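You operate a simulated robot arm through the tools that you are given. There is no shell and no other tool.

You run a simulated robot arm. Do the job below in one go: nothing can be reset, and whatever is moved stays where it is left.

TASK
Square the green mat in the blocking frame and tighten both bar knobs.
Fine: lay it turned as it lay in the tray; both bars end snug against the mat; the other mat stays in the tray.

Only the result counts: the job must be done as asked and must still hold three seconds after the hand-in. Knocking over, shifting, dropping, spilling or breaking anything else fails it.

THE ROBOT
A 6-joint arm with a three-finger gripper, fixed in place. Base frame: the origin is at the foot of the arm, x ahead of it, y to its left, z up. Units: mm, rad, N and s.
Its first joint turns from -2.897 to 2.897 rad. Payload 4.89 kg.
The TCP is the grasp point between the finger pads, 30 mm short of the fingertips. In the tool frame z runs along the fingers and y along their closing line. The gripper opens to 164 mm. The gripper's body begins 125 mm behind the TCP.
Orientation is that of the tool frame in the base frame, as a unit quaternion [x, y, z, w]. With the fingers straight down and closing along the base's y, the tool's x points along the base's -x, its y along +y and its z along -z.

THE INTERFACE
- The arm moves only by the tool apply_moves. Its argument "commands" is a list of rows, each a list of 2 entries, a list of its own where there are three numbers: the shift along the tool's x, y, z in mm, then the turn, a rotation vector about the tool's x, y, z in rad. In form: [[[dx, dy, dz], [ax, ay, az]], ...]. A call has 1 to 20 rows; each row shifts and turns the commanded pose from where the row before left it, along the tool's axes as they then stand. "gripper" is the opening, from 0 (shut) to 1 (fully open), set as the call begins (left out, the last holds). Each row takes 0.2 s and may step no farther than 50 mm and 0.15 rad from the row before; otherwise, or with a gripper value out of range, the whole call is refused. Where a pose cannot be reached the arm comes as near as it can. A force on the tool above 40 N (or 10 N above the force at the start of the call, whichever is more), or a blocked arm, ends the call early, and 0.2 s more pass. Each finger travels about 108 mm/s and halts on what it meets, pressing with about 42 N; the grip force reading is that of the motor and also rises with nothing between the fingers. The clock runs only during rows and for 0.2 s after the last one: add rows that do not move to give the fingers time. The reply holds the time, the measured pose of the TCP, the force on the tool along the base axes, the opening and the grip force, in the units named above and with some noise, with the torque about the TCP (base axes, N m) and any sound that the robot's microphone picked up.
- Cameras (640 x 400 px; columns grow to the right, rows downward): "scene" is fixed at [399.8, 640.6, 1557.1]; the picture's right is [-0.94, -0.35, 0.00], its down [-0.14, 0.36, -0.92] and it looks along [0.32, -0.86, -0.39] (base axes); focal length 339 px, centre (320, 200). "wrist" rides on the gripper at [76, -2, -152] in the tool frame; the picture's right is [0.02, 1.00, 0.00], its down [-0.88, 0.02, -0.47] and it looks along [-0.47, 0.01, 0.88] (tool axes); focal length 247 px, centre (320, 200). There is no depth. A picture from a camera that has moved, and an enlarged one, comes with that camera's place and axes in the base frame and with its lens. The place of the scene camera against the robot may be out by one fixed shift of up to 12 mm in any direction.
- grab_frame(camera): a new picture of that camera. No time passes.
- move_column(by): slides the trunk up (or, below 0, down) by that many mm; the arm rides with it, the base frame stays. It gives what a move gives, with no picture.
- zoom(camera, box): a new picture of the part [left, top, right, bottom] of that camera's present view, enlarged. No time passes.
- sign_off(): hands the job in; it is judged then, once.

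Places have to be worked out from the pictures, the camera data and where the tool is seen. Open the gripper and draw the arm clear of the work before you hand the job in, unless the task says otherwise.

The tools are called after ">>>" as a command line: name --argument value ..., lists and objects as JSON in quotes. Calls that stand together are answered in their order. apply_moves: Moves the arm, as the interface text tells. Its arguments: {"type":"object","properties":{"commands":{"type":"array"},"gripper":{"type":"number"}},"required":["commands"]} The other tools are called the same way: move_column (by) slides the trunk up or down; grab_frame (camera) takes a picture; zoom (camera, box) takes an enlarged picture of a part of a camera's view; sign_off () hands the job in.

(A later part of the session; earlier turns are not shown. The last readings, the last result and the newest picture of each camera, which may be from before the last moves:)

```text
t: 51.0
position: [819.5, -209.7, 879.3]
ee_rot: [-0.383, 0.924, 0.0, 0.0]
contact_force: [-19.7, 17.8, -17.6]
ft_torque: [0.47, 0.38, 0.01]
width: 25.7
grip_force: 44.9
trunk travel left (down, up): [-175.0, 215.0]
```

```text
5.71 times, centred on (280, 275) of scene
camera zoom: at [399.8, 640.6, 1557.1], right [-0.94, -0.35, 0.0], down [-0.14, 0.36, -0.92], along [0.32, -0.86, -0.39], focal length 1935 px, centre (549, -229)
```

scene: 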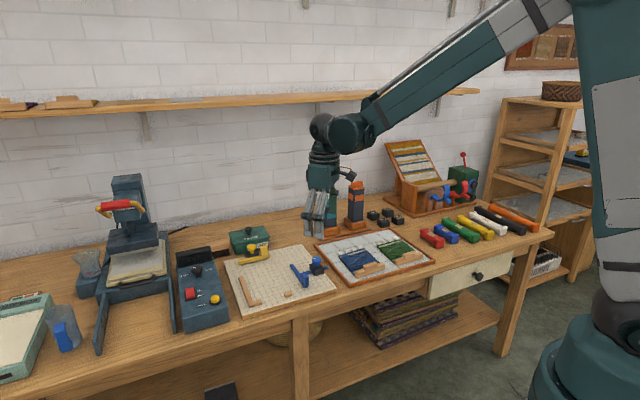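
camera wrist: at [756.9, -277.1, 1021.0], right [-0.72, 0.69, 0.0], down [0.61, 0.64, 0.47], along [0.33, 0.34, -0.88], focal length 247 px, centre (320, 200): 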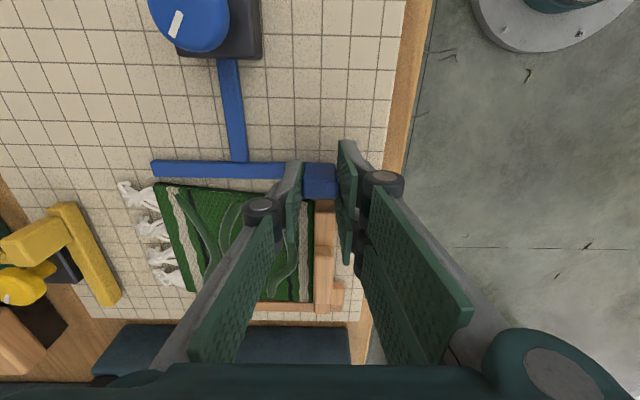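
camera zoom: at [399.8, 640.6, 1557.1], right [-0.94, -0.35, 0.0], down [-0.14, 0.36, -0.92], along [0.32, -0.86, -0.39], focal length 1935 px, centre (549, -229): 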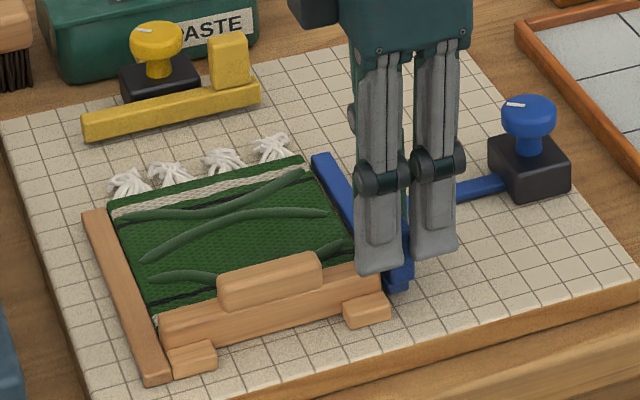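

>>> apply_moves --commands '[[[0, 0.8, 0.5], [0, 0, 0]], [[0, 0, 0], [0, 0, 0]], [[-1.5, 0, 0], [0, 0, 0]], [[0, 0, 0], [0, 0, 0]], [[0, 0, 0], [0, 0, 0]]]' --gripper 0

>>> zoom --camera "scene" --box '[240, 240, 320, 310]'

```text
t: 52.2
position: [819.9, -209.4, 879.9]
ee_rot: [-0.382, 0.924, -0.001, 0.0]
contact_force: [-1.4, 2.0, 1.6]
ft_torque: [-0.09, 0.23, -0.02]
width: 25.5
grip_force: 44.8
trunk travel left (down, up): [-175.0, 215.0]
```

```text
5.71 times, centred on (280, 275) of scene
camera zoom: at [399.8, 640.6, 1557.1], right [-0.94, -0.35, 0.0], down [-0.14, 0.36, -0.92], along [0.32, -0.86, -0.39], focal length 1935 px, centre (549, -229)
```

zoom: 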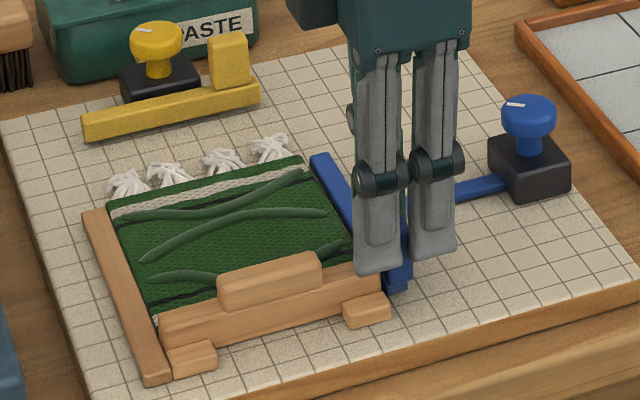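

>>> apply_moves --commands '[[[-1, 0, 0], [0, 0, 0]], [[0, 0, 0], [0, 0, 0]], [[0, 0, 0], [0, 0, 0]]]' --gripper 0

>>> zoom --camera "scene" --box '[244, 254, 304, 306]'

>>> zoom --camera "wrist" --box '[130, 80, 370, 260]'

```text
t: 53.0
position: [821.5, -209.8, 879.6]
ee_rot: [-0.382, 0.924, -0.002, 0.001]
contact_force: [9.8, -9.3, 18.6]
ft_torque: [-0.34, -0.14, 0.01]
width: 25.5
grip_force: 45.1
trunk travel left (down, up): [-175.0, 215.0]
```

```text
7.69 times, centred on (274, 280) of scene
camera zoom: at [399.8, 640.6, 1557.1], right [-0.94, -0.35, 0.0], down [-0.14, 0.36, -0.92], along [0.32, -0.86, -0.39], focal length 2605 px, centre (674, -415)
```

zoom: 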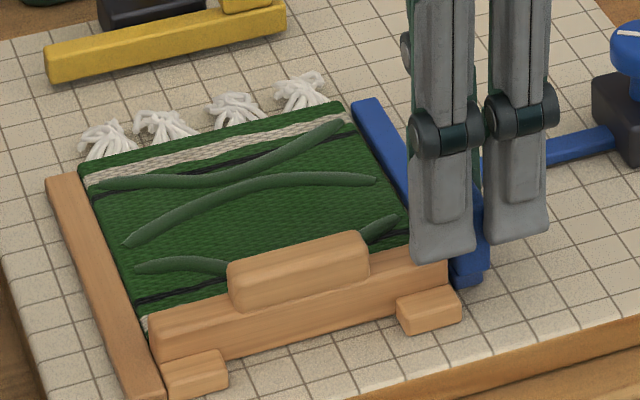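

```text
2.22 times, centred on (250, 170) of wrist
camera zoom: at [768.8, -264.8, 1031.9], right [-0.72, 0.69, 0.0], down [0.61, 0.64, 0.47], along [0.33, 0.34, -0.88], focal length 549 px, centre (476, 267)
```

zoom: 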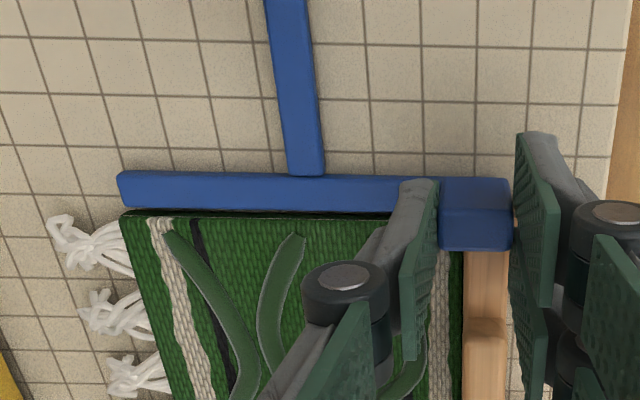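

>>> apply_moves --commands '[[[0, -0.4, -0.5], [0, 0, 0]], [[-1, 0, 0], [0, 0, 0]], [[0, 0, 0], [0, 0, 0]], [[0, 0, 0], [0, 0, 0]]]' --gripper 0

>>> zoom --camera "scene" --box '[244, 254, 304, 306]'

```text
t: 54.0
position: [821.4, -208.0, 880.1]
ee_rot: [-0.383, 0.924, -0.001, 0.0]
contact_force: [5.9, -7.0, 5.0]
ft_torque: [-0.08, -0.16, -0.05]
width: 25.7
grip_force: 44.5
trunk travel left (down, up): [-175.0, 215.0]
```

```text
7.69 times, centred on (274, 280) of scene
camera zoom: at [399.8, 640.6, 1557.1], right [-0.94, -0.35, 0.0], down [-0.14, 0.36, -0.92], along [0.32, -0.86, -0.39], focal length 2605 px, centre (674, -415)
```

zoom: 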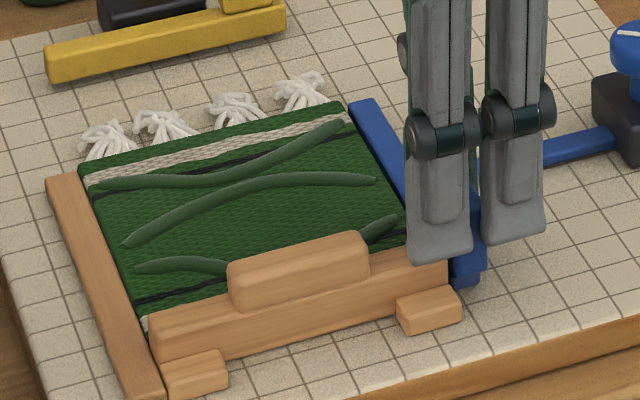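

>>> apply_moves --commands '[[[-1, 0, 0], [0, 0, 0]], [[0, 0, 0], [0, 0, 0]], [[0, 0, 0], [0, 0, 0]]]' --gripper 0

>>> zoom --camera "scene" --box '[244, 254, 304, 306]'

>>> zoom --camera "wrist" --box '[170, 140, 350, 240]'

```text
t: 54.8
position: [823.4, -207.5, 879.0]
ee_rot: [-0.383, 0.924, -0.001, 0.001]
contact_force: [5.6, -5.4, 4.3]
ft_torque: [-0.16, -0.06, 0.0]
width: 25.3
grip_force: 44.8
trunk travel left (down, up): [-175.0, 215.0]
```

```text
7.69 times, centred on (274, 280) of scene
camera zoom: at [399.8, 640.6, 1557.1], right [-0.94, -0.35, 0.0], down [-0.14, 0.36, -0.92], along [0.32, -0.86, -0.39], focal length 2605 px, centre (674, -415)
```

zoom: 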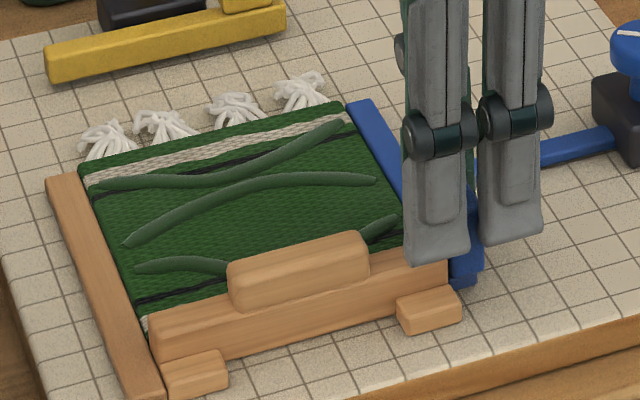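

```text
3.56 times, centred on (260, 190) of wrist
camera zoom: at [770.9, -263.1, 1031.9], right [-0.72, 0.69, 0.0], down [0.61, 0.64, 0.47], along [0.33, 0.34, -0.88], focal length 878 px, centre (533, 236)
```

zoom: 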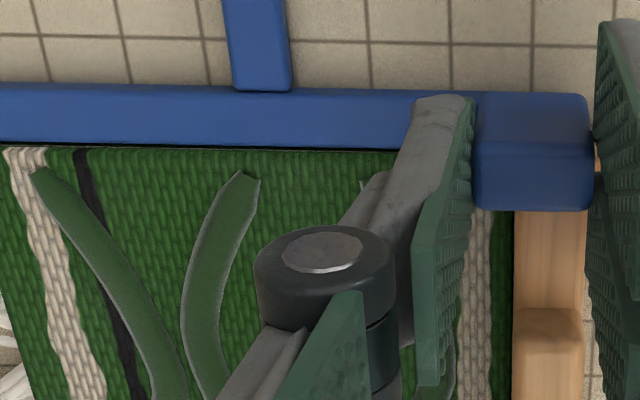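

>>> apply_moves --commands '[[[-0.8, 0, 0], [0, 0, 0]], [[0, 0, 0], [0, 0, 0]], [[0, 0, 0], [0, 0, 0]]]' --gripper 0

```text
t: 55.6
position: [822.6, -207.4, 878.6]
ee_rot: [-0.381, 0.924, -0.001, 0.0]
contact_force: [0.9, -8.5, 5.1]
ft_torque: [-0.21, 0.09, -0.04]
width: 25.6
grip_force: 45.5
trunk travel left (down, up): [-175.0, 215.0]
```

A reaction along the slide is starting (~5 N). One more small step.

>>> apply_moves --commands '[[[-0.5, 0, 0], [0, 0, 0]], [[0, 0, 0], [0, 0, 0]], [[0, 0, 0], [0, 0, 0]]]' --gripper 0

>>> zoom --camera "wrist" --box '[130, 140, 350, 240]'

>>> zoom --camera "scene" --box '[240, 240, 340, 310]'

```text
t: 56.4
position: [824.1, -207.1, 878.8]
ee_rot: [-0.382, 0.924, -0.001, 0.001]
contact_force: [-1.2, -11.7, 5.9]
ft_torque: [-0.33, 0.12, 0.05]
width: 25.6
grip_force: 44.4
trunk travel left (down, up): [-175.0, 215.0]
```

```text
2.91 times, centred on (240, 190) of wrist
camera zoom: at [771.3, -262.6, 1031.9], right [-0.72, 0.69, 0.0], down [0.61, 0.64, 0.47], along [0.33, 0.34, -0.88], focal length 718 px, centre (553, 229)
```

zoom: 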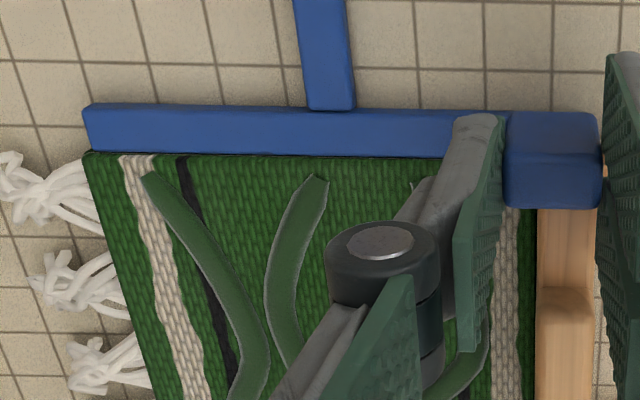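

```text
5.71 times, centred on (290, 275) of scene
camera zoom: at [399.8, 640.6, 1557.1], right [-0.94, -0.35, 0.0], down [-0.14, 0.36, -0.92], along [0.32, -0.86, -0.39], focal length 1935 px, centre (491, -229)
```

zoom: 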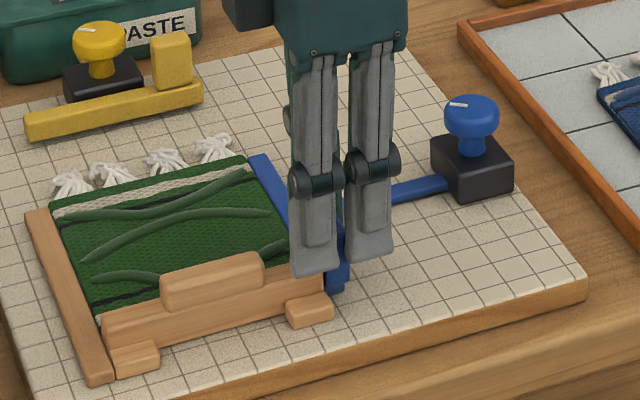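

The bar face is flush along the mat's side with ~9 N. I'll release the tab gently, rise, and check that everything stays snug.

>>> apply_moves --commands '[[[-0.2, -0.3, 0], [0, 0, 0]], [[0, 0, 0], [0, 0, 0]]]' --gripper 0

>>> apply_moves --commands '[[[0, 0, 0], [0, 0, 0]], [[0, 0, 0], [0, 0, 0]], [[0, 0, -10], [0, 0, 0]], [[0, 0, -30], [0, 0, 0]], [[0, 0, -40], [0, 0, 0]], [[0, 0, 0], [0, 0, 0]]]' --gripper 0.28

>>> zoom --camera "scene" --box '[240, 240, 340, 310]'

>>> grab_frame --camera "wrist"

```text
t: 57.0
position: [823.5, -206.0, 878.9]
ee_rot: [-0.382, 0.924, 0.001, 0.0]
contact_force: [-9.3, -6.4, -1.8]
ft_torque: [-0.05, 0.2, 0.03]
width: 25.6
grip_force: 44.4
trunk travel left (down, up): [-175.0, 215.0]
```

```text
t: 58.4
position: [824.8, -209.7, 959.0]
ee_rot: [-0.383, 0.924, -0.001, 0.0]
contact_force: [-0.5, -0.2, 0.2]
ft_torque: [-0.01, -0.03, 0.0]
width: 46.2
grip_force: 0.0
trunk travel left (down, up): [-175.0, 215.0]
```

```text
5.71 times, centred on (290, 275) of scene
camera zoom: at [399.8, 640.6, 1557.1], right [-0.94, -0.35, 0.0], down [-0.14, 0.36, -0.92], along [0.32, -0.86, -0.39], focal length 1935 px, centre (491, -229)
```

zoom: 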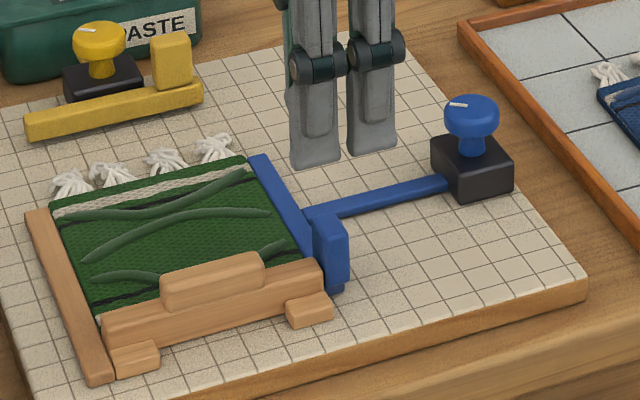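

```text
taken
camera wrist: at [772.0, -263.8, 1111.9], right [-0.72, 0.69, 0.0], down [0.61, 0.64, 0.47], along [0.33, 0.34, -0.88], focal length 247 px, centre (320, 200)
```

wrist: 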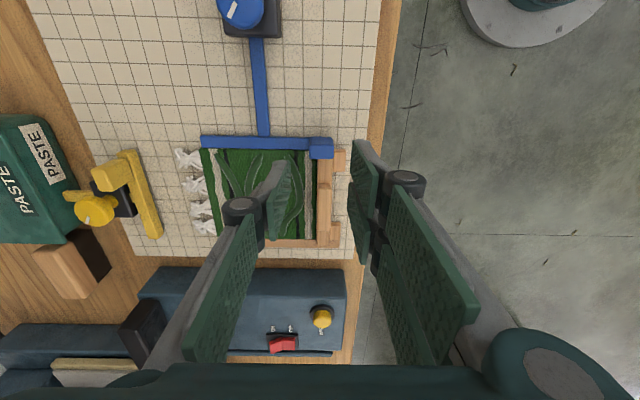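

The blue bar and mat stay snug and square after release. Next the blue knob, computed at about (784, −340, top z≈874); I'll hover above it and check alignment.

>>> apply_moves --commands '[[[40, -21, 0], [0, 0, 0]], [[40, -21, 0], [0, 0, 0]], [[40, -21, 0], [0, 0, 0]], [[0, 0, 20], [0, 0, 0]], [[0, 0, 0], [0, 0, 0]]]' --gripper 0.4

>>> grab_frame --camera "wrist"

>>> zoom --camera "wrist" --box '[260, 100, 380, 220]'

>>> zoom --camera "scene" --box '[290, 220, 350, 280]'

```text
t: 59.6
position: [783.7, -336.5, 938.5]
ee_rot: [-0.383, 0.924, -0.001, 0.0]
contact_force: [-0.1, -0.6, -0.6]
ft_torque: [0.07, -0.05, 0.02]
width: 65.7
grip_force: 0.1
trunk travel left (down, up): [-175.0, 215.0]
```

```text
taken
camera wrist: at [730.9, -392.6, 1092.1], right [-0.72, 0.69, 0.0], down [0.61, 0.64, 0.47], along [0.33, 0.34, -0.88], focal length 247 px, centre (320, 200)
```

wrist: 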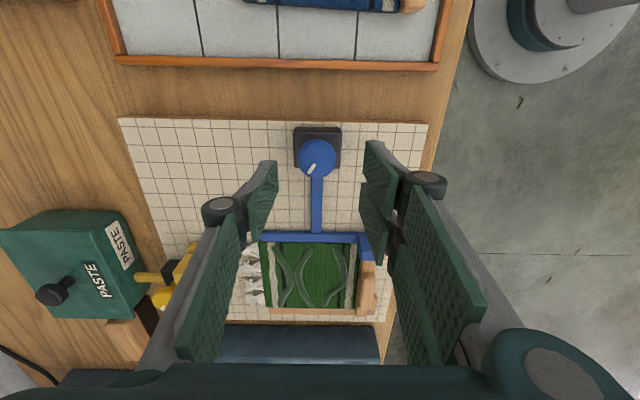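

```text
3.33 times, centred on (320, 160) of wrist
camera zoom: at [730.9, -392.6, 1092.1], right [-0.72, 0.69, 0.0], down [0.61, 0.64, 0.47], along [0.33, 0.34, -0.88], focal length 823 px, centre (320, 333)
```

zoom: 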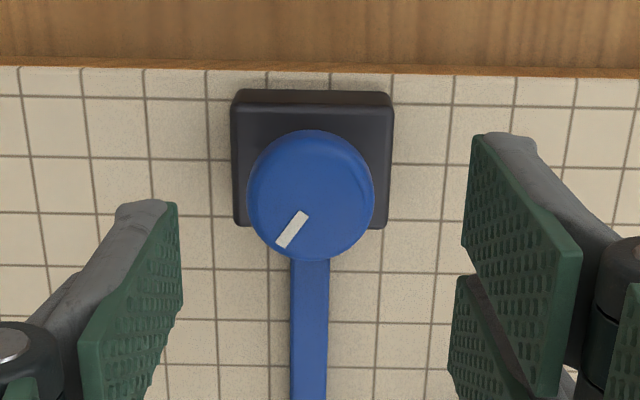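

```text
6.67 times, centred on (320, 250) of scene
camera zoom: at [399.8, 640.6, 1557.1], right [-0.94, -0.35, 0.0], down [-0.14, 0.36, -0.92], along [0.32, -0.86, -0.39], focal length 2257 px, centre (320, -133)
```

zoom: 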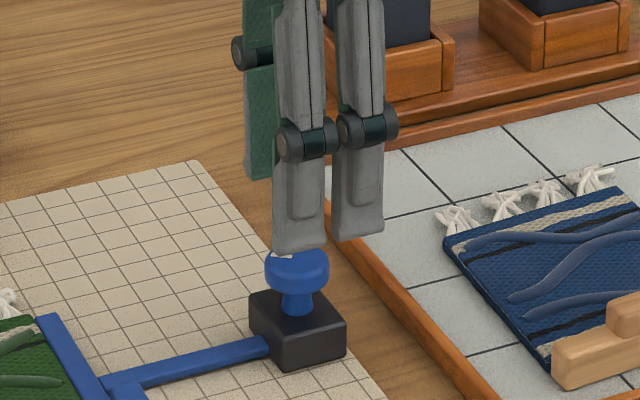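

The knob (≈35 mm wide) is within 3–4 mm of the tool axis. I'll correct the offset and descend to straddle its cap, tips above the guide block.

>>> apply_moves --commands '[[[2.5, -3, 10], [0, 0, 0]], [[0, 0, 20], [0, 0, 0]], [[0, 0, 15], [0, 0, 0]], [[0, 0, 7], [0, 0, 0]], [[0, 0, 0], [0, 0, 0]]]' --gripper 0.4

>>> zoom --camera "wrist" --box '[240, 110, 400, 230]'

>>> zoom --camera "scene" --box '[290, 220, 350, 280]'

```text
t: 60.8
position: [784.2, -339.2, 886.5]
ee_rot: [-0.384, 0.923, 0.0, 0.0]
contact_force: [0.1, -0.7, 0.9]
ft_torque: [0.01, -0.01, 0.03]
width: 65.7
grip_force: 0.0
trunk travel left (down, up): [-175.0, 215.0]
```

```text
3.33 times, centred on (320, 170) of wrist
camera zoom: at [731.8, -395.1, 1040.5], right [-0.72, 0.69, 0.0], down [0.61, 0.64, 0.47], along [0.33, 0.34, -0.88], focal length 823 px, centre (320, 300)
```

zoom: 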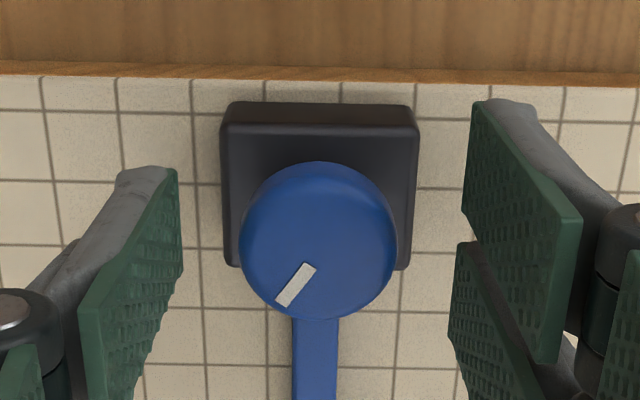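

```text
6.67 times, centred on (320, 250) of scene
camera zoom: at [399.8, 640.6, 1557.1], right [-0.94, -0.35, 0.0], down [-0.14, 0.36, -0.92], along [0.32, -0.86, -0.39], focal length 2257 px, centre (320, -133)
```

zoom: 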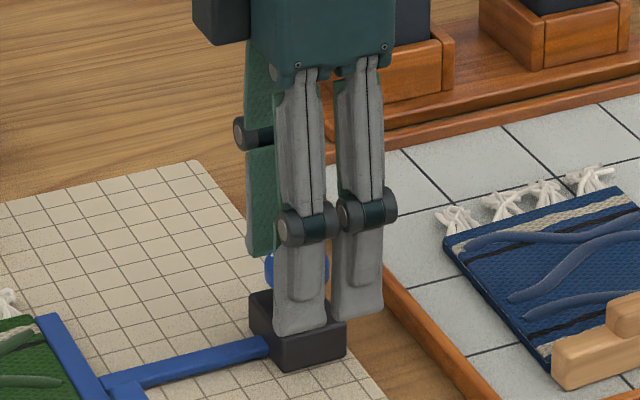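

The knob is dead-centre between the pads. Closing on it.

>>> apply_moves --commands '[[[0, 0, 0], [0, 0, 0]], [[0, 0, 0], [0, 0, 0]], [[0, 0, 0], [0, 0, 0]], [[0, 0, 0], [0, 0, 0]]]' --gripper 0

>>> zoom --camera "wrist" --box '[240, 110, 400, 230]'

```text
t: 61.8
position: [785.2, -340.2, 887.0]
ee_rot: [-0.382, 0.924, -0.001, 0.0]
contact_force: [13.8, -10.2, 4.6]
ft_torque: [-0.24, -0.33, 0.0]
width: 34.5
grip_force: 45.1
trunk travel left (down, up): [-175.0, 215.0]
```

```text
3.33 times, centred on (320, 170) of wrist
camera zoom: at [732.1, -395.5, 1040.5], right [-0.72, 0.69, 0.0], down [0.61, 0.64, 0.47], along [0.33, 0.34, -0.88], focal length 823 px, centre (320, 300)
```

zoom: 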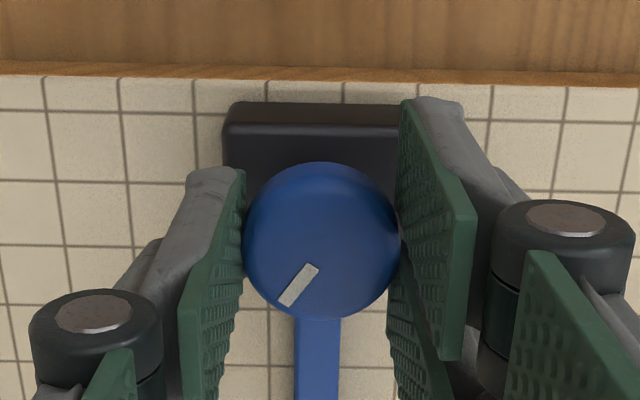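

Gripped at 34.5 mm. I'll relieve the side load and turn clockwise (seen from above) in small increments, watching torque and sound.

>>> apply_moves --commands '[[[0, -0.5, 0], [0, 0, 0]], [[0, 0, 0], [0, 0, 0.08]], [[0, 0, 0], [0, 0, 0.08]], [[0, 0, 0], [0, 0, 0.08]], [[0, 0, 0], [0, 0, 0]]]' --gripper 0

>>> zoom --camera "wrist" --box '[240, 110, 400, 230]'

```text
t: 63.0
position: [785.0, -341.3, 888.9]
ee_rot: [-0.269, 0.963, -0.001, 0.001]
contact_force: [0.5, -0.4, 16.1]
ft_torque: [0.03, 0.12, 0.01]
width: 34.5
grip_force: 44.9
trunk travel left (down, up): [-175.0, 215.0]
```

```text
3.33 times, centred on (320, 170) of wrist
camera zoom: at [720.4, -381.2, 1040.5], right [-0.54, 0.84, 0.0], down [0.74, 0.47, 0.47], along [0.4, 0.25, -0.88], focal length 823 px, centre (320, 300)
```

zoom: 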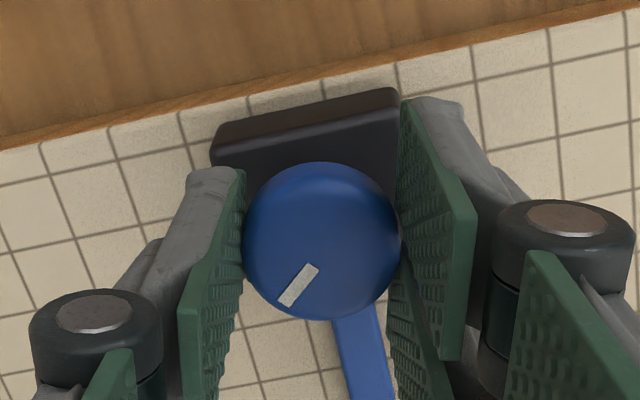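

The knob turns with the hand at negligible torque so far. Continuing clockwise.

>>> apply_moves --commands '[[[0, 0, -0.4], [0, 0, 0.1]], [[0, 0, 0], [0, 0, 0.1]], [[0, 0, 0], [0, 0, 0.1]], [[0, 0, 0], [0, 0, 0.1]], [[0, 0, 0], [0, 0, 0.1]], [[0, 0, 0], [0, 0, 0]]]' --gripper 0

>>> zoom --camera "wrist" --box '[240, 110, 400, 230]'

```text
t: 64.4
position: [784.2, -339.4, 887.7]
ee_rot: [-0.022, 1.0, 0.0, 0.001]
contact_force: [-6.5, 19.0, -1.8]
ft_torque: [0.49, 0.14, 0.03]
width: 34.4
grip_force: 45.2
trunk travel left (down, up): [-175.0, 215.0]
```

```text
3.33 times, centred on (320, 170) of wrist
camera zoom: at [708.5, -345.1, 1040.4], right [-0.07, 1.0, 0.0], down [0.88, 0.06, 0.47], along [0.47, 0.03, -0.88], focal length 823 px, centre (320, 300)
```

zoom: 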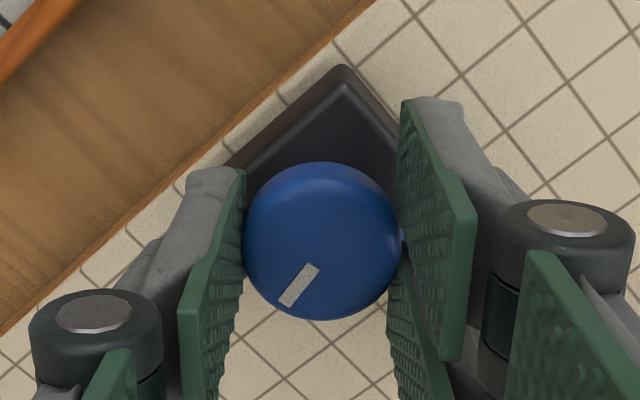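

>>> apply_moves --commands '[[[0, 0.5, 0], [0, 0, 0.1]], [[0, 0, 0], [0, 0, 0.1]], [[0, 0, 0], [0, 0, 0.1]], [[0, 0, 0], [0, 0, 0.1]], [[0, 0, 0], [0, 0, 0.1]], [[0, 0, 0], [0, 0, 0]]]' --gripper 0

>>> zoom --camera "wrist" --box '[240, 110, 400, 230]'

```text
t: 65.9
position: [784.1, -338.8, 888.2]
ee_rot: [0.227, 0.974, 0.0, 0.0]
contact_force: [-2.0, 8.6, 0.9]
ft_torque: [0.35, 0.12, -0.03]
width: 34.6
grip_force: 45.3
trunk travel left (down, up): [-175.0, 215.0]
stopped in row 6: the force on the tool passed its limit at 40 N (the readings are from after the stop); the commanded pose is now the measured one
```

```text
3.33 times, centred on (320, 170) of wrist
camera zoom: at [715.7, -307.6, 1040.5], right [0.42, 0.91, 0.0], down [0.8, -0.37, 0.47], along [0.43, -0.2, -0.88], focal length 823 px, centre (320, 300)
```

zoom: 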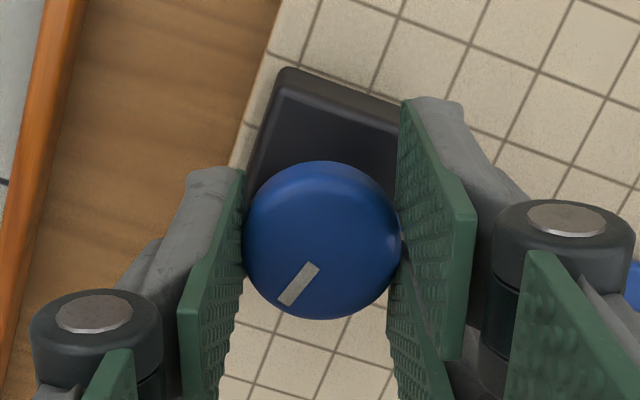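

>>> apply_moves --commands '[[[0, 0.3, 0], [0, 0, 0]], [[0, 0, 0], [0, 0, 0.08]], [[0, 0, 0], [0, 0, 0.08]], [[0, 0, 0], [0, 0, 0.08]], [[0, 0, 0], [0, 0, 0.08]], [[0, 0, 0], [0, 0, 0]]]' --gripper 0

>>> zoom --camera "wrist" --box '[240, 110, 400, 230]'

```text
t: 67.3
position: [784.5, -339.8, 887.1]
ee_rot: [0.378, 0.926, 0.0, 0.0]
contact_force: [2.2, 14.2, 12.7]
ft_torque: [0.29, -0.16, 0.06]
width: 34.5
grip_force: 45.2
trunk travel left (down, up): [-175.0, 215.0]
```

```text
3.33 times, centred on (320, 170) of wrist
camera zoom: at [729.3, -287.1, 1040.4], right [0.69, 0.73, 0.0], down [0.64, -0.6, 0.47], along [0.35, -0.32, -0.88], focal length 823 px, centre (320, 300)
```

zoom: 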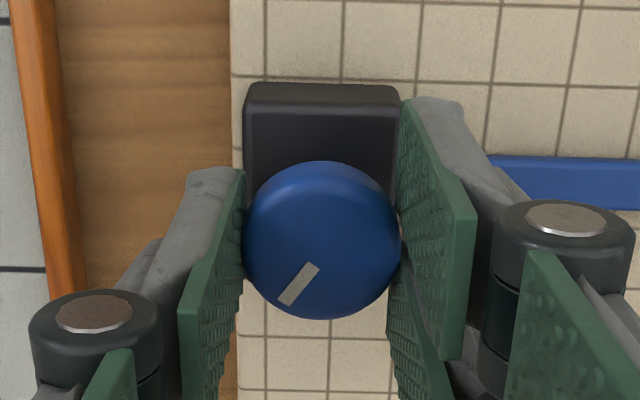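

>>> apply_moves --commands '[[[0, 0.3, -0.3], [0, 0, 0]], [[0, 0, 0], [0, 0, 0.08]], [[0, 0, 0], [0, 0, 0.08]], [[0, 0, 0], [0, 0, 0.08]], [[0, 0, 0], [0, 0, 0.08]], [[0, 0, 0], [0, 0, 0.08]], [[0, 0, 0], [0, 0, 0]]]' --gripper 0

>>> zoom --camera "wrist" --box '[240, 110, 400, 230]'

```text
t: 68.9
position: [784.2, -339.2, 887.3]
ee_rot: [0.555, 0.832, 0.0, 0.0]
contact_force: [-7.5, 20.3, -14.4]
ft_torque: [0.43, 0.19, 0.4]
width: 34.4
grip_force: 44.8
trunk travel left (down, up): [-175.0, 215.0]
```

```text
3.33 times, centred on (320, 170) of wrist
camera zoom: at [754.8, -270.1, 1040.5], right [0.91, 0.4, 0.0], down [0.36, -0.81, 0.47], along [0.19, -0.43, -0.88], focal length 823 px, centre (320, 300)
```

zoom: 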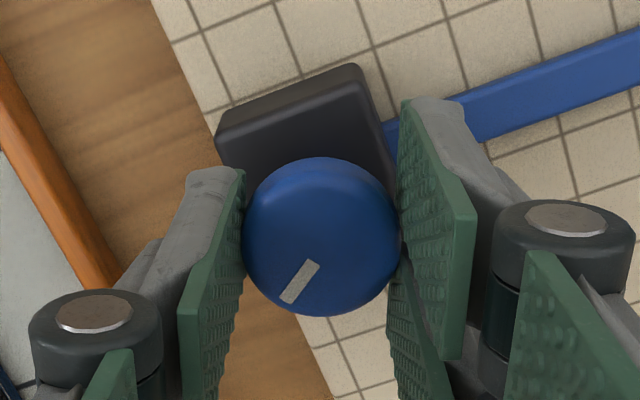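

Torque is now rising (0.40 N·m, resisting clockwise), so it is tightening after ~112°. Relieving side load and continuing carefully.

>>> apply_moves --commands '[[[0.5, 0, 0.3], [0, 0, 0]], [[0, 0, 0], [0, 0, 0.06]], [[0, 0, 0], [0, 0, 0.06]], [[0, 0, 0], [0, 0, 0]]]' --gripper 0

>>> zoom --camera "wrist" --box '[240, 110, 400, 230]'

```text
t: 69.9
position: [785.4, -338.6, 887.6]
ee_rot: [0.604, 0.797, 0.001, 0.001]
contact_force: [9.8, 3.0, 5.8]
ft_torque: [-0.04, -0.29, 0.65]
width: 34.2
grip_force: 45.4
trunk travel left (down, up): [-175.0, 215.0]
```

```text
3.33 times, centred on (320, 170) of wrist
camera zoom: at [763.1, -266.9, 1040.4], right [0.96, 0.29, 0.0], down [0.26, -0.84, 0.47], along [0.14, -0.45, -0.88], focal length 823 px, centre (320, 300)
```

zoom: 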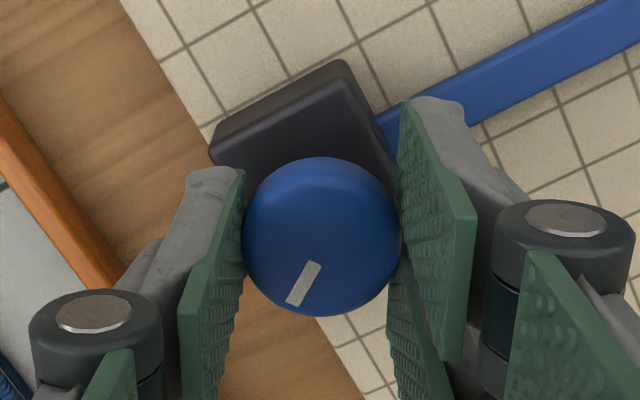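

>>> apply_moves --commands '[[[0, 0, 0], [0, 0, 0.06]], [[0, 0, 0], [0, 0, 0.06]], [[0, 0, 0], [0, 0, 0]]]' --gripper 0

>>> zoom --camera "wrist" --box '[240, 110, 400, 230]'

```text
t: 70.7
position: [784.0, -338.6, 887.1]
ee_rot: [0.65, 0.76, 0.0, 0.0]
contact_force: [9.7, 10.9, 1.1]
ft_torque: [0.28, -0.25, 0.55]
width: 34.2
grip_force: 44.7
trunk travel left (down, up): [-175.0, 215.0]
```

```text
3.33 times, centred on (320, 170) of wrist
camera zoom: at [771.9, -263.9, 1040.4], right [0.98, 0.18, 0.0], down [0.15, -0.87, 0.47], along [0.08, -0.47, -0.88], focal length 823 px, centre (320, 300)
```

zoom: 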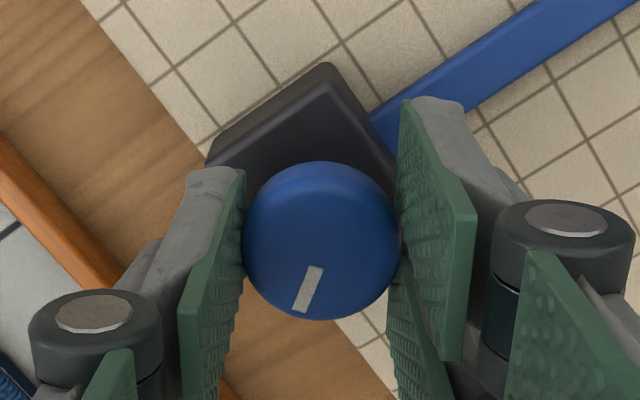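

The knob has stopped turning (the hand now slips around it at ~0.6 N·m), so the blue knob is tight. I'll open and rise clear.

>>> apply_moves --commands '[[[0, 0, 0], [0, 0, 0]], [[0, 0, 0], [0, 0, 0]], [[0, 0, -10], [0, 0, 0]], [[0, 0, -35], [0, 0, 0]], [[0, 0, -40], [0, 0, 0]], [[0, 0, 0], [0, 0, 0]]]' --gripper 0.4

>>> zoom --camera "scene" --box '[240, 230, 340, 310]'

>>> grab_frame --camera "wrist"

```text
t: 72.1
position: [781.9, -339.3, 973.5]
ee_rot: [0.65, 0.76, 0.0, 0.0]
contact_force: [0.0, -0.3, -0.1]
ft_torque: [0.0, 0.01, -0.03]
width: 65.5
grip_force: 0.1
trunk travel left (down, up): [-175.0, 215.0]
```

```text
5.00 times, centred on (290, 270) of scene
camera zoom: at [399.8, 640.6, 1557.1], right [-0.94, -0.35, 0.0], down [-0.14, 0.36, -0.92], along [0.32, -0.86, -0.39], focal length 1693 px, centre (470, -150)
```

zoom: 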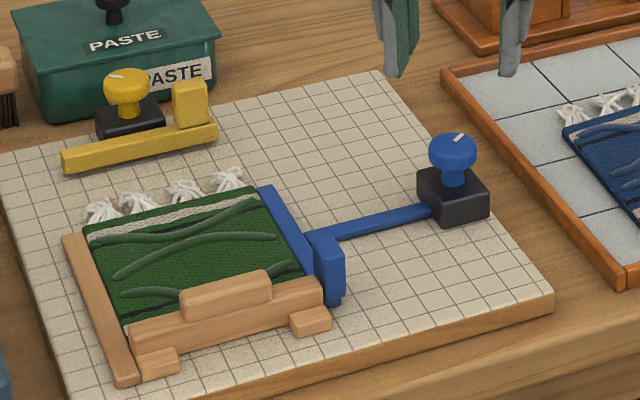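

```text
taken
camera wrist: at [769.5, -264.2, 1125.8], right [0.98, 0.18, 0.0], down [0.15, -0.87, 0.47], along [0.08, -0.47, -0.88], focal length 247 px, centre (320, 200)
```

wrist: 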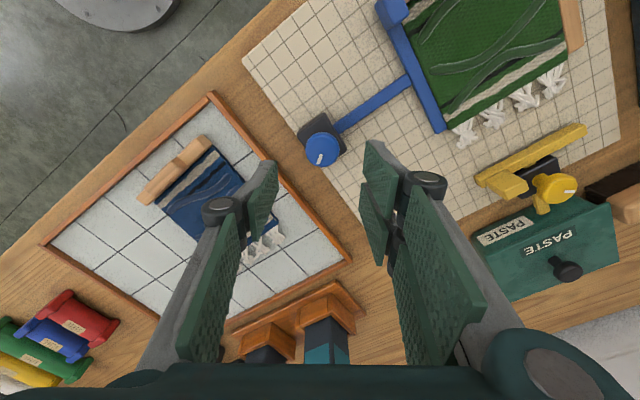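

Blue bar, mat and knob all look right. Now I need an accurate look at the yellow bar, its tab, knob and the nearby paste box.

>>> zoom --camera "wrist" --box '[440, 90, 640, 300]'

>>> zoom --camera "scene" --box '[220, 225, 290, 275]'

```text
1.90 times, centred on (540, 195) of wrist
camera zoom: at [769.5, -264.2, 1125.8], right [0.98, 0.18, 0.0], down [0.15, -0.87, 0.47], along [0.08, -0.47, -0.88], focal length 470 px, centre (-99, 210)
```

zoom: 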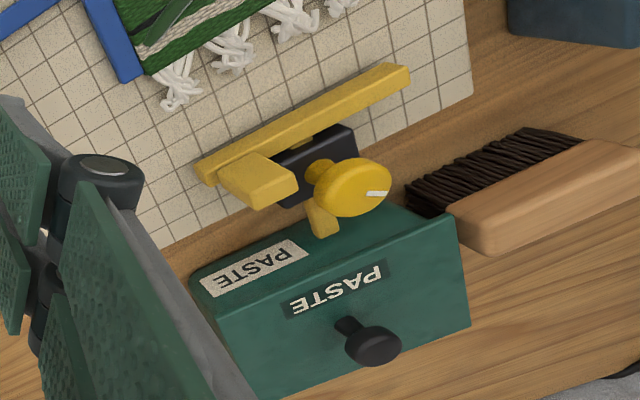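

```text
8.00 times, centred on (255, 250) of scene
camera zoom: at [399.8, 640.6, 1557.1], right [-0.94, -0.35, 0.0], down [-0.14, 0.36, -0.92], along [0.32, -0.86, -0.39], focal length 2709 px, centre (840, -200)
```

zoom: 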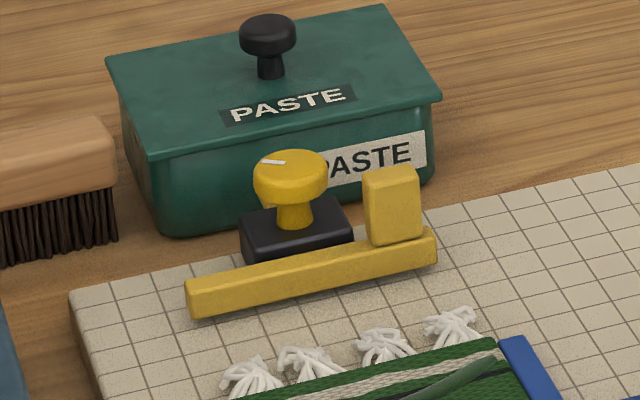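

>>> zoom --camera "scene" --box '[240, 232, 280, 268]'

>>> zoom --camera "wrist" --box '[470, 110, 600, 220]'

```text
11.11 times, centred on (260, 250) of scene
camera zoom: at [399.8, 640.6, 1557.1], right [-0.94, -0.35, 0.0], down [-0.14, 0.36, -0.92], along [0.32, -0.86, -0.39], focal length 3762 px, centre (987, -356)
```

zoom: 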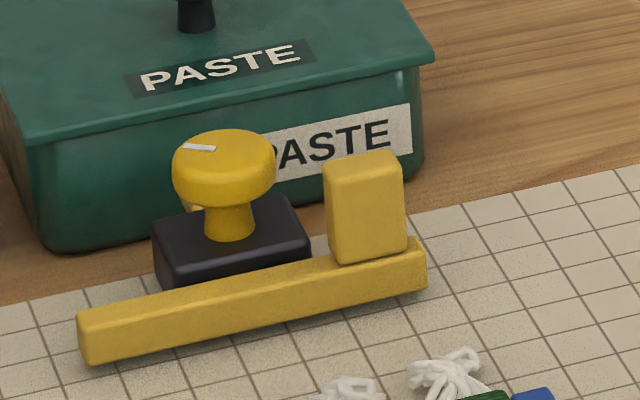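

```text
3.64 times, centred on (535, 165) of wrist
camera zoom: at [769.5, -264.2, 1125.8], right [0.98, 0.18, 0.0], down [0.15, -0.87, 0.47], along [0.08, -0.47, -0.88], focal length 898 px, centre (-462, 327)
```

zoom: 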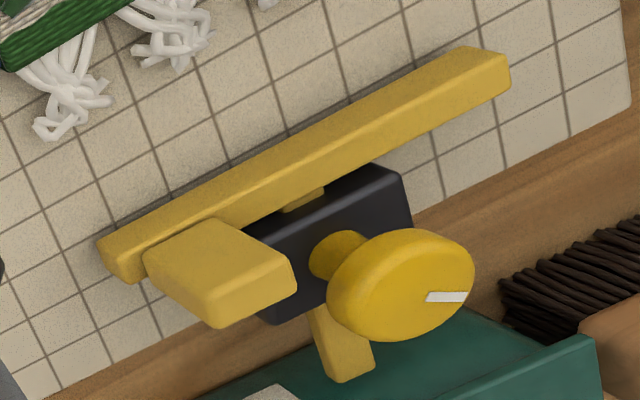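

The yellow tab and knob lie at ~1055 and ~1105 mm from the base axis, beyond the straight-down reach, so I'll need the tool leaned outward. I'll swing the yaw to the radial direction and tilt the fingers outward ~25°, staying high and clear.

>>> apply_moves --commands '[[[0, 0, -10], [0, 0, -0.138]], [[0, 0, -10], [0, 0, -0.138]], [[0, 0, 0], [0, 0, -0.138]], [[0, 0, 0], [0, 0, -0.138]], [[0, 0, 0], [0, 0, -0.138]], [[0, 0, 0], [0, 0, -0.138]], [[0, 0, 0], [0, 0, -0.138]], [[0, 0, 0], [0, 0, -0.138]], [[0, 0, 0], [0, -0.109, 0]], [[0, 0, 0], [0, -0.109, 0]], [[0, 0, 0], [0, -0.109, 0]], [[0, 0, 0], [0, -0.109, 0]], [[0, 0, 0], [0, 0, 0]]]' --gripper 0.4

>>> grab_frame --camera "wrist"

>>> grab_frame --camera "scene"

```text
t: 74.9
position: [785.3, -339.6, 992.9]
ee_rot: [0.152, 0.964, -0.034, 0.214]
contact_force: [-0.2, 0.3, -0.9]
ft_torque: [-0.01, -0.03, -0.01]
width: 65.9
grip_force: 0.0
trunk travel left (down, up): [-175.0, 215.0]
```

```text
taken
camera wrist: at [657.5, -300.2, 1099.0], right [0.29, 0.96, -0.01], down [0.57, -0.17, 0.8], along [0.77, -0.24, -0.6], focal length 247 px, centre (320, 200)
```

wrist: 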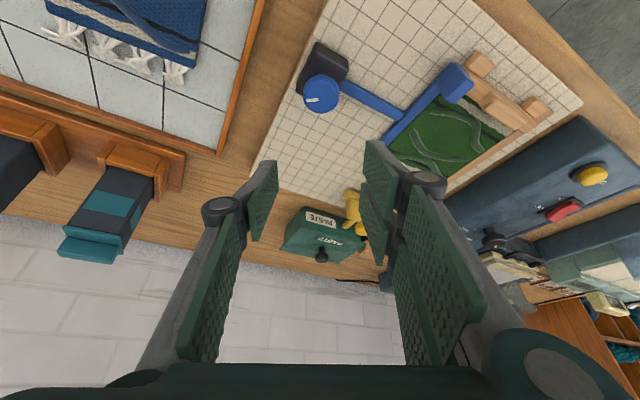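

```text
taken
```

scene: 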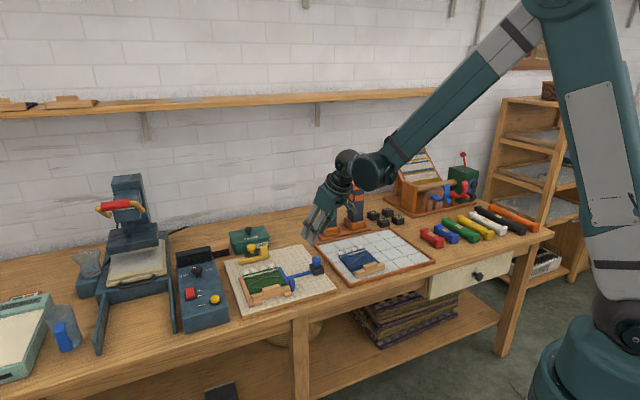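

The lean works and stays clear. Now moving outward at height toward the yellow bar, checking reach as I go.

>>> apply_moves --commands '[[[-36.3, 13, 16.9], [0, 0, 0]], [[-36.3, 13, 16.9], [0, 0, 0]], [[-36.3, 13, 16.9], [0, 0, 0]], [[-36.3, 13, 16.9], [0, 0, 0]], [[-18.1, 6, 8.5], [0, 0, 0]], [[0, 0, 0], [0, 0, 0]]]' --gripper 0.4

>>> grab_frame --camera "wrist"

```text
t: 76.3
position: [975.0, -339.9, 991.1]
ee_rot: [0.152, 0.964, -0.034, 0.214]
contact_force: [-0.1, -1.2, -0.2]
ft_torque: [0.0, 0.03, -0.04]
width: 65.8
grip_force: 0.1
trunk travel left (down, up): [-175.0, 215.0]
```

```text
taken
camera wrist: at [847.5, -300.8, 1098.3], right [0.29, 0.96, -0.01], down [0.58, -0.17, 0.8], along [0.77, -0.24, -0.6], focal length 247 px, centre (320, 200)
```

wrist: 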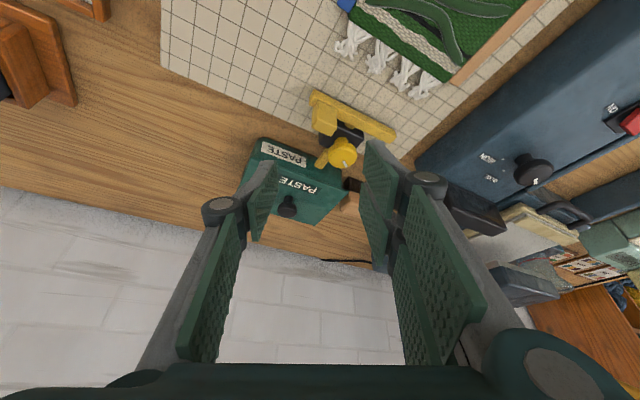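

>>> zoom --camera "wrist" --box '[290, 70, 410, 190]'

>>> zoom --camera "scene" --box '[225, 200, 325, 280]'

```text
3.33 times, centred on (350, 130) of wrist
camera zoom: at [847.5, -300.8, 1098.3], right [0.29, 0.96, -0.01], down [0.58, -0.17, 0.8], along [0.77, -0.24, -0.6], focal length 823 px, centre (220, 433)
```

zoom: 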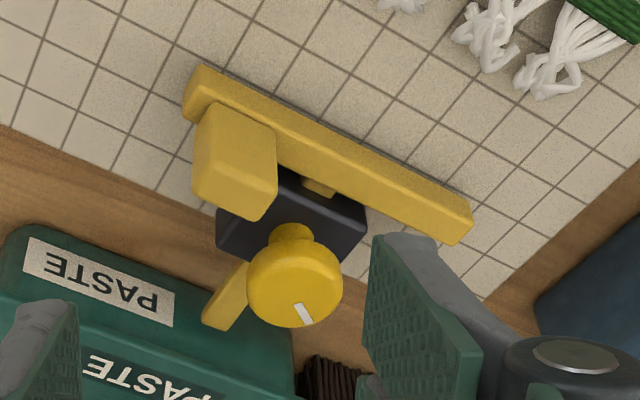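

```text
5.00 times, centred on (275, 240) of scene
camera zoom: at [399.8, 640.6, 1557.1], right [-0.94, -0.35, 0.0], down [-0.14, 0.36, -0.92], along [0.32, -0.86, -0.39], focal length 1693 px, centre (545, 0)
```

zoom: 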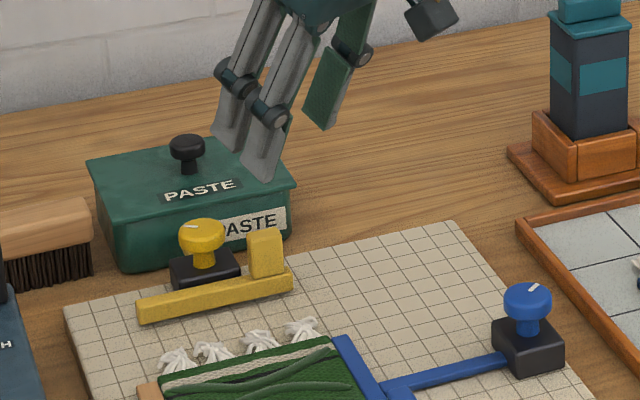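

>>> zoom --camera "wrist" --box '[335, 85, 395, 145]'

>>> zoom --camera "wrist" --box '[305, 85, 365, 145]'

```text
6.67 times, centred on (365, 115) of wrist
camera zoom: at [847.5, -300.8, 1098.3], right [0.29, 0.96, -0.01], down [0.58, -0.17, 0.8], along [0.77, -0.24, -0.6], focal length 1646 px, centre (20, 767)
```

zoom: 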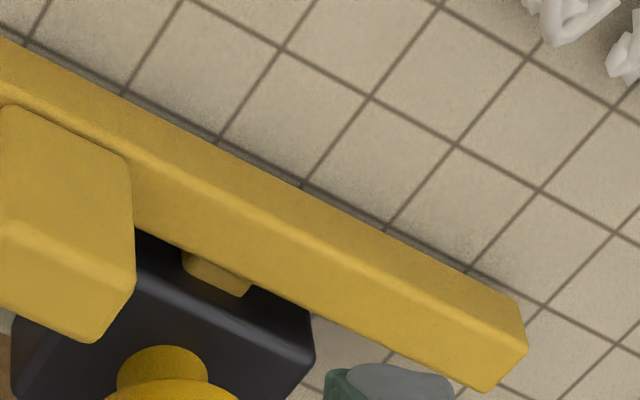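

```text
6.67 times, centred on (335, 115) of wrist
camera zoom: at [847.5, -300.8, 1098.3], right [0.29, 0.96, -0.01], down [0.58, -0.17, 0.8], along [0.77, -0.24, -0.6], focal length 1646 px, centre (220, 767)
```

zoom: 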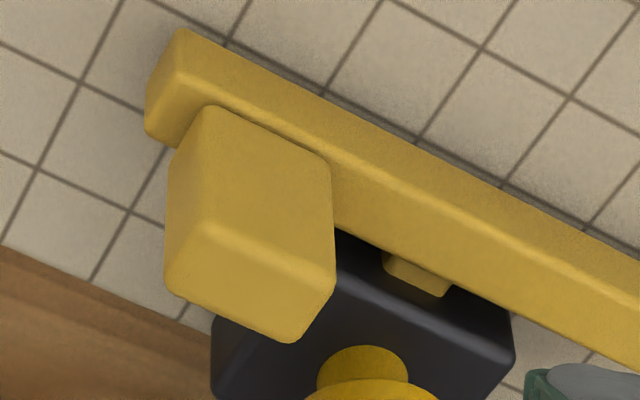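

Reach with the lean is fine. The knob and guide crowd the tab's side, so I'll pull the yellow bar by hooking closed fingertips behind its tab. I'll retract, reorient (yaw 45°, leaned 25° toward the wall), and come back.

>>> apply_moves --commands '[[[36, 0, -17], [0, 0, 0]], [[36, 0, -17], [0, 0, 0]], [[19, 0, -9], [0, 0, 0]], [[0, 0, 0], [0, 0.109, 0]], [[0, 0, 0], [0, 0.109, 0]], [[0, 0, 0], [0, 0.109, 0]], [[0, 0, 0], [0, 0.109, 0]], [[0, 0, 0], [0, 0, -0.1375]], [[0, 0, 0], [0, 0, -0.1375]], [[0, 0, 0], [0, 0, -0.1375]], [[0, 0, 0], [0, 0, -0.1375]], [[0, 0, 0], [0, 0, -0.1375]], [[0, 0, 0], [0, 0, -0.1375]], [[0, 0, 0], [0, 0, -0.1375]], [[0, 0, 0], [0, 0, -0.1375]], [[0, 0, 0], [0, 0, 0]]]' --gripper 0.4

>>> apply_moves --commands '[[[0, 0, 0], [0.109, 0, 0]], [[0, 0, 0], [0.109, 0, 0]], [[0, 0, 0], [0.109, 0, 0]], [[0, 0, 0], [0.109, 0, 0]], [[0, 0, 0], [0, 0, 0]], [[0, 0, 0], [0, 0, 0]]]' --gripper 0

>>> grab_frame --camera "wrist"

>>> grab_frame --camera "scene"

```text
t: 79.7
position: [877.9, -307.8, 992.7]
ee_rot: [-0.384, 0.923, 0.0, 0.0]
contact_force: [0.3, -0.6, -0.1]
ft_torque: [0.0, -0.01, 0.01]
width: 66.1
grip_force: 0.0
trunk travel left (down, up): [-175.0, 215.0]
```

```text
t: 81.1
position: [877.4, -308.3, 993.3]
ee_rot: [-0.375, 0.901, -0.202, 0.084]
contact_force: [-0.6, 0.3, 0.3]
ft_torque: [0.02, 0.01, -0.03]
width: 0.0
grip_force: 42.2
trunk travel left (down, up): [-175.0, 215.0]
```

```text
taken
camera wrist: at [779.9, -318.1, 1132.2], right [-0.66, 0.62, -0.42], down [0.47, 0.78, 0.42], along [0.59, 0.08, -0.8], focal length 247 px, centre (320, 200)
```

wrist: 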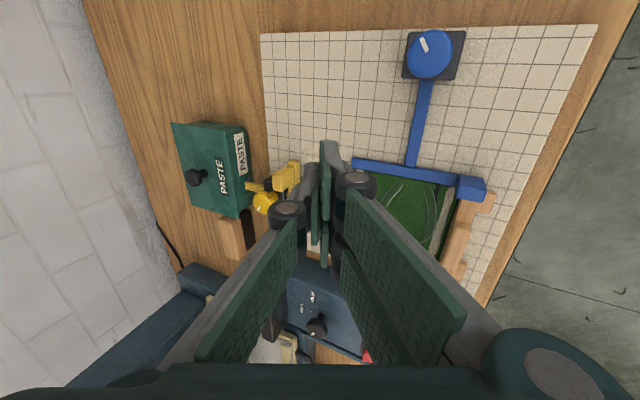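

```text
taken
```

scene: 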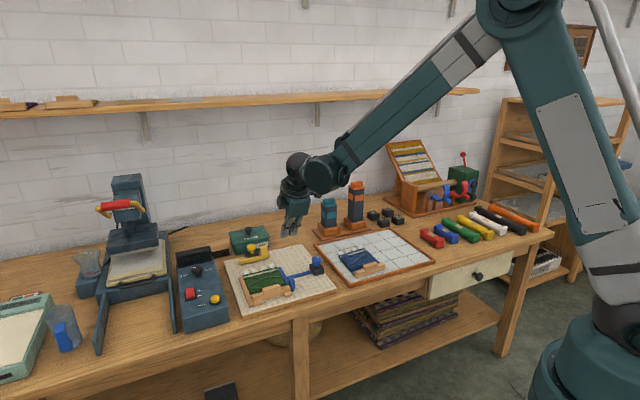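

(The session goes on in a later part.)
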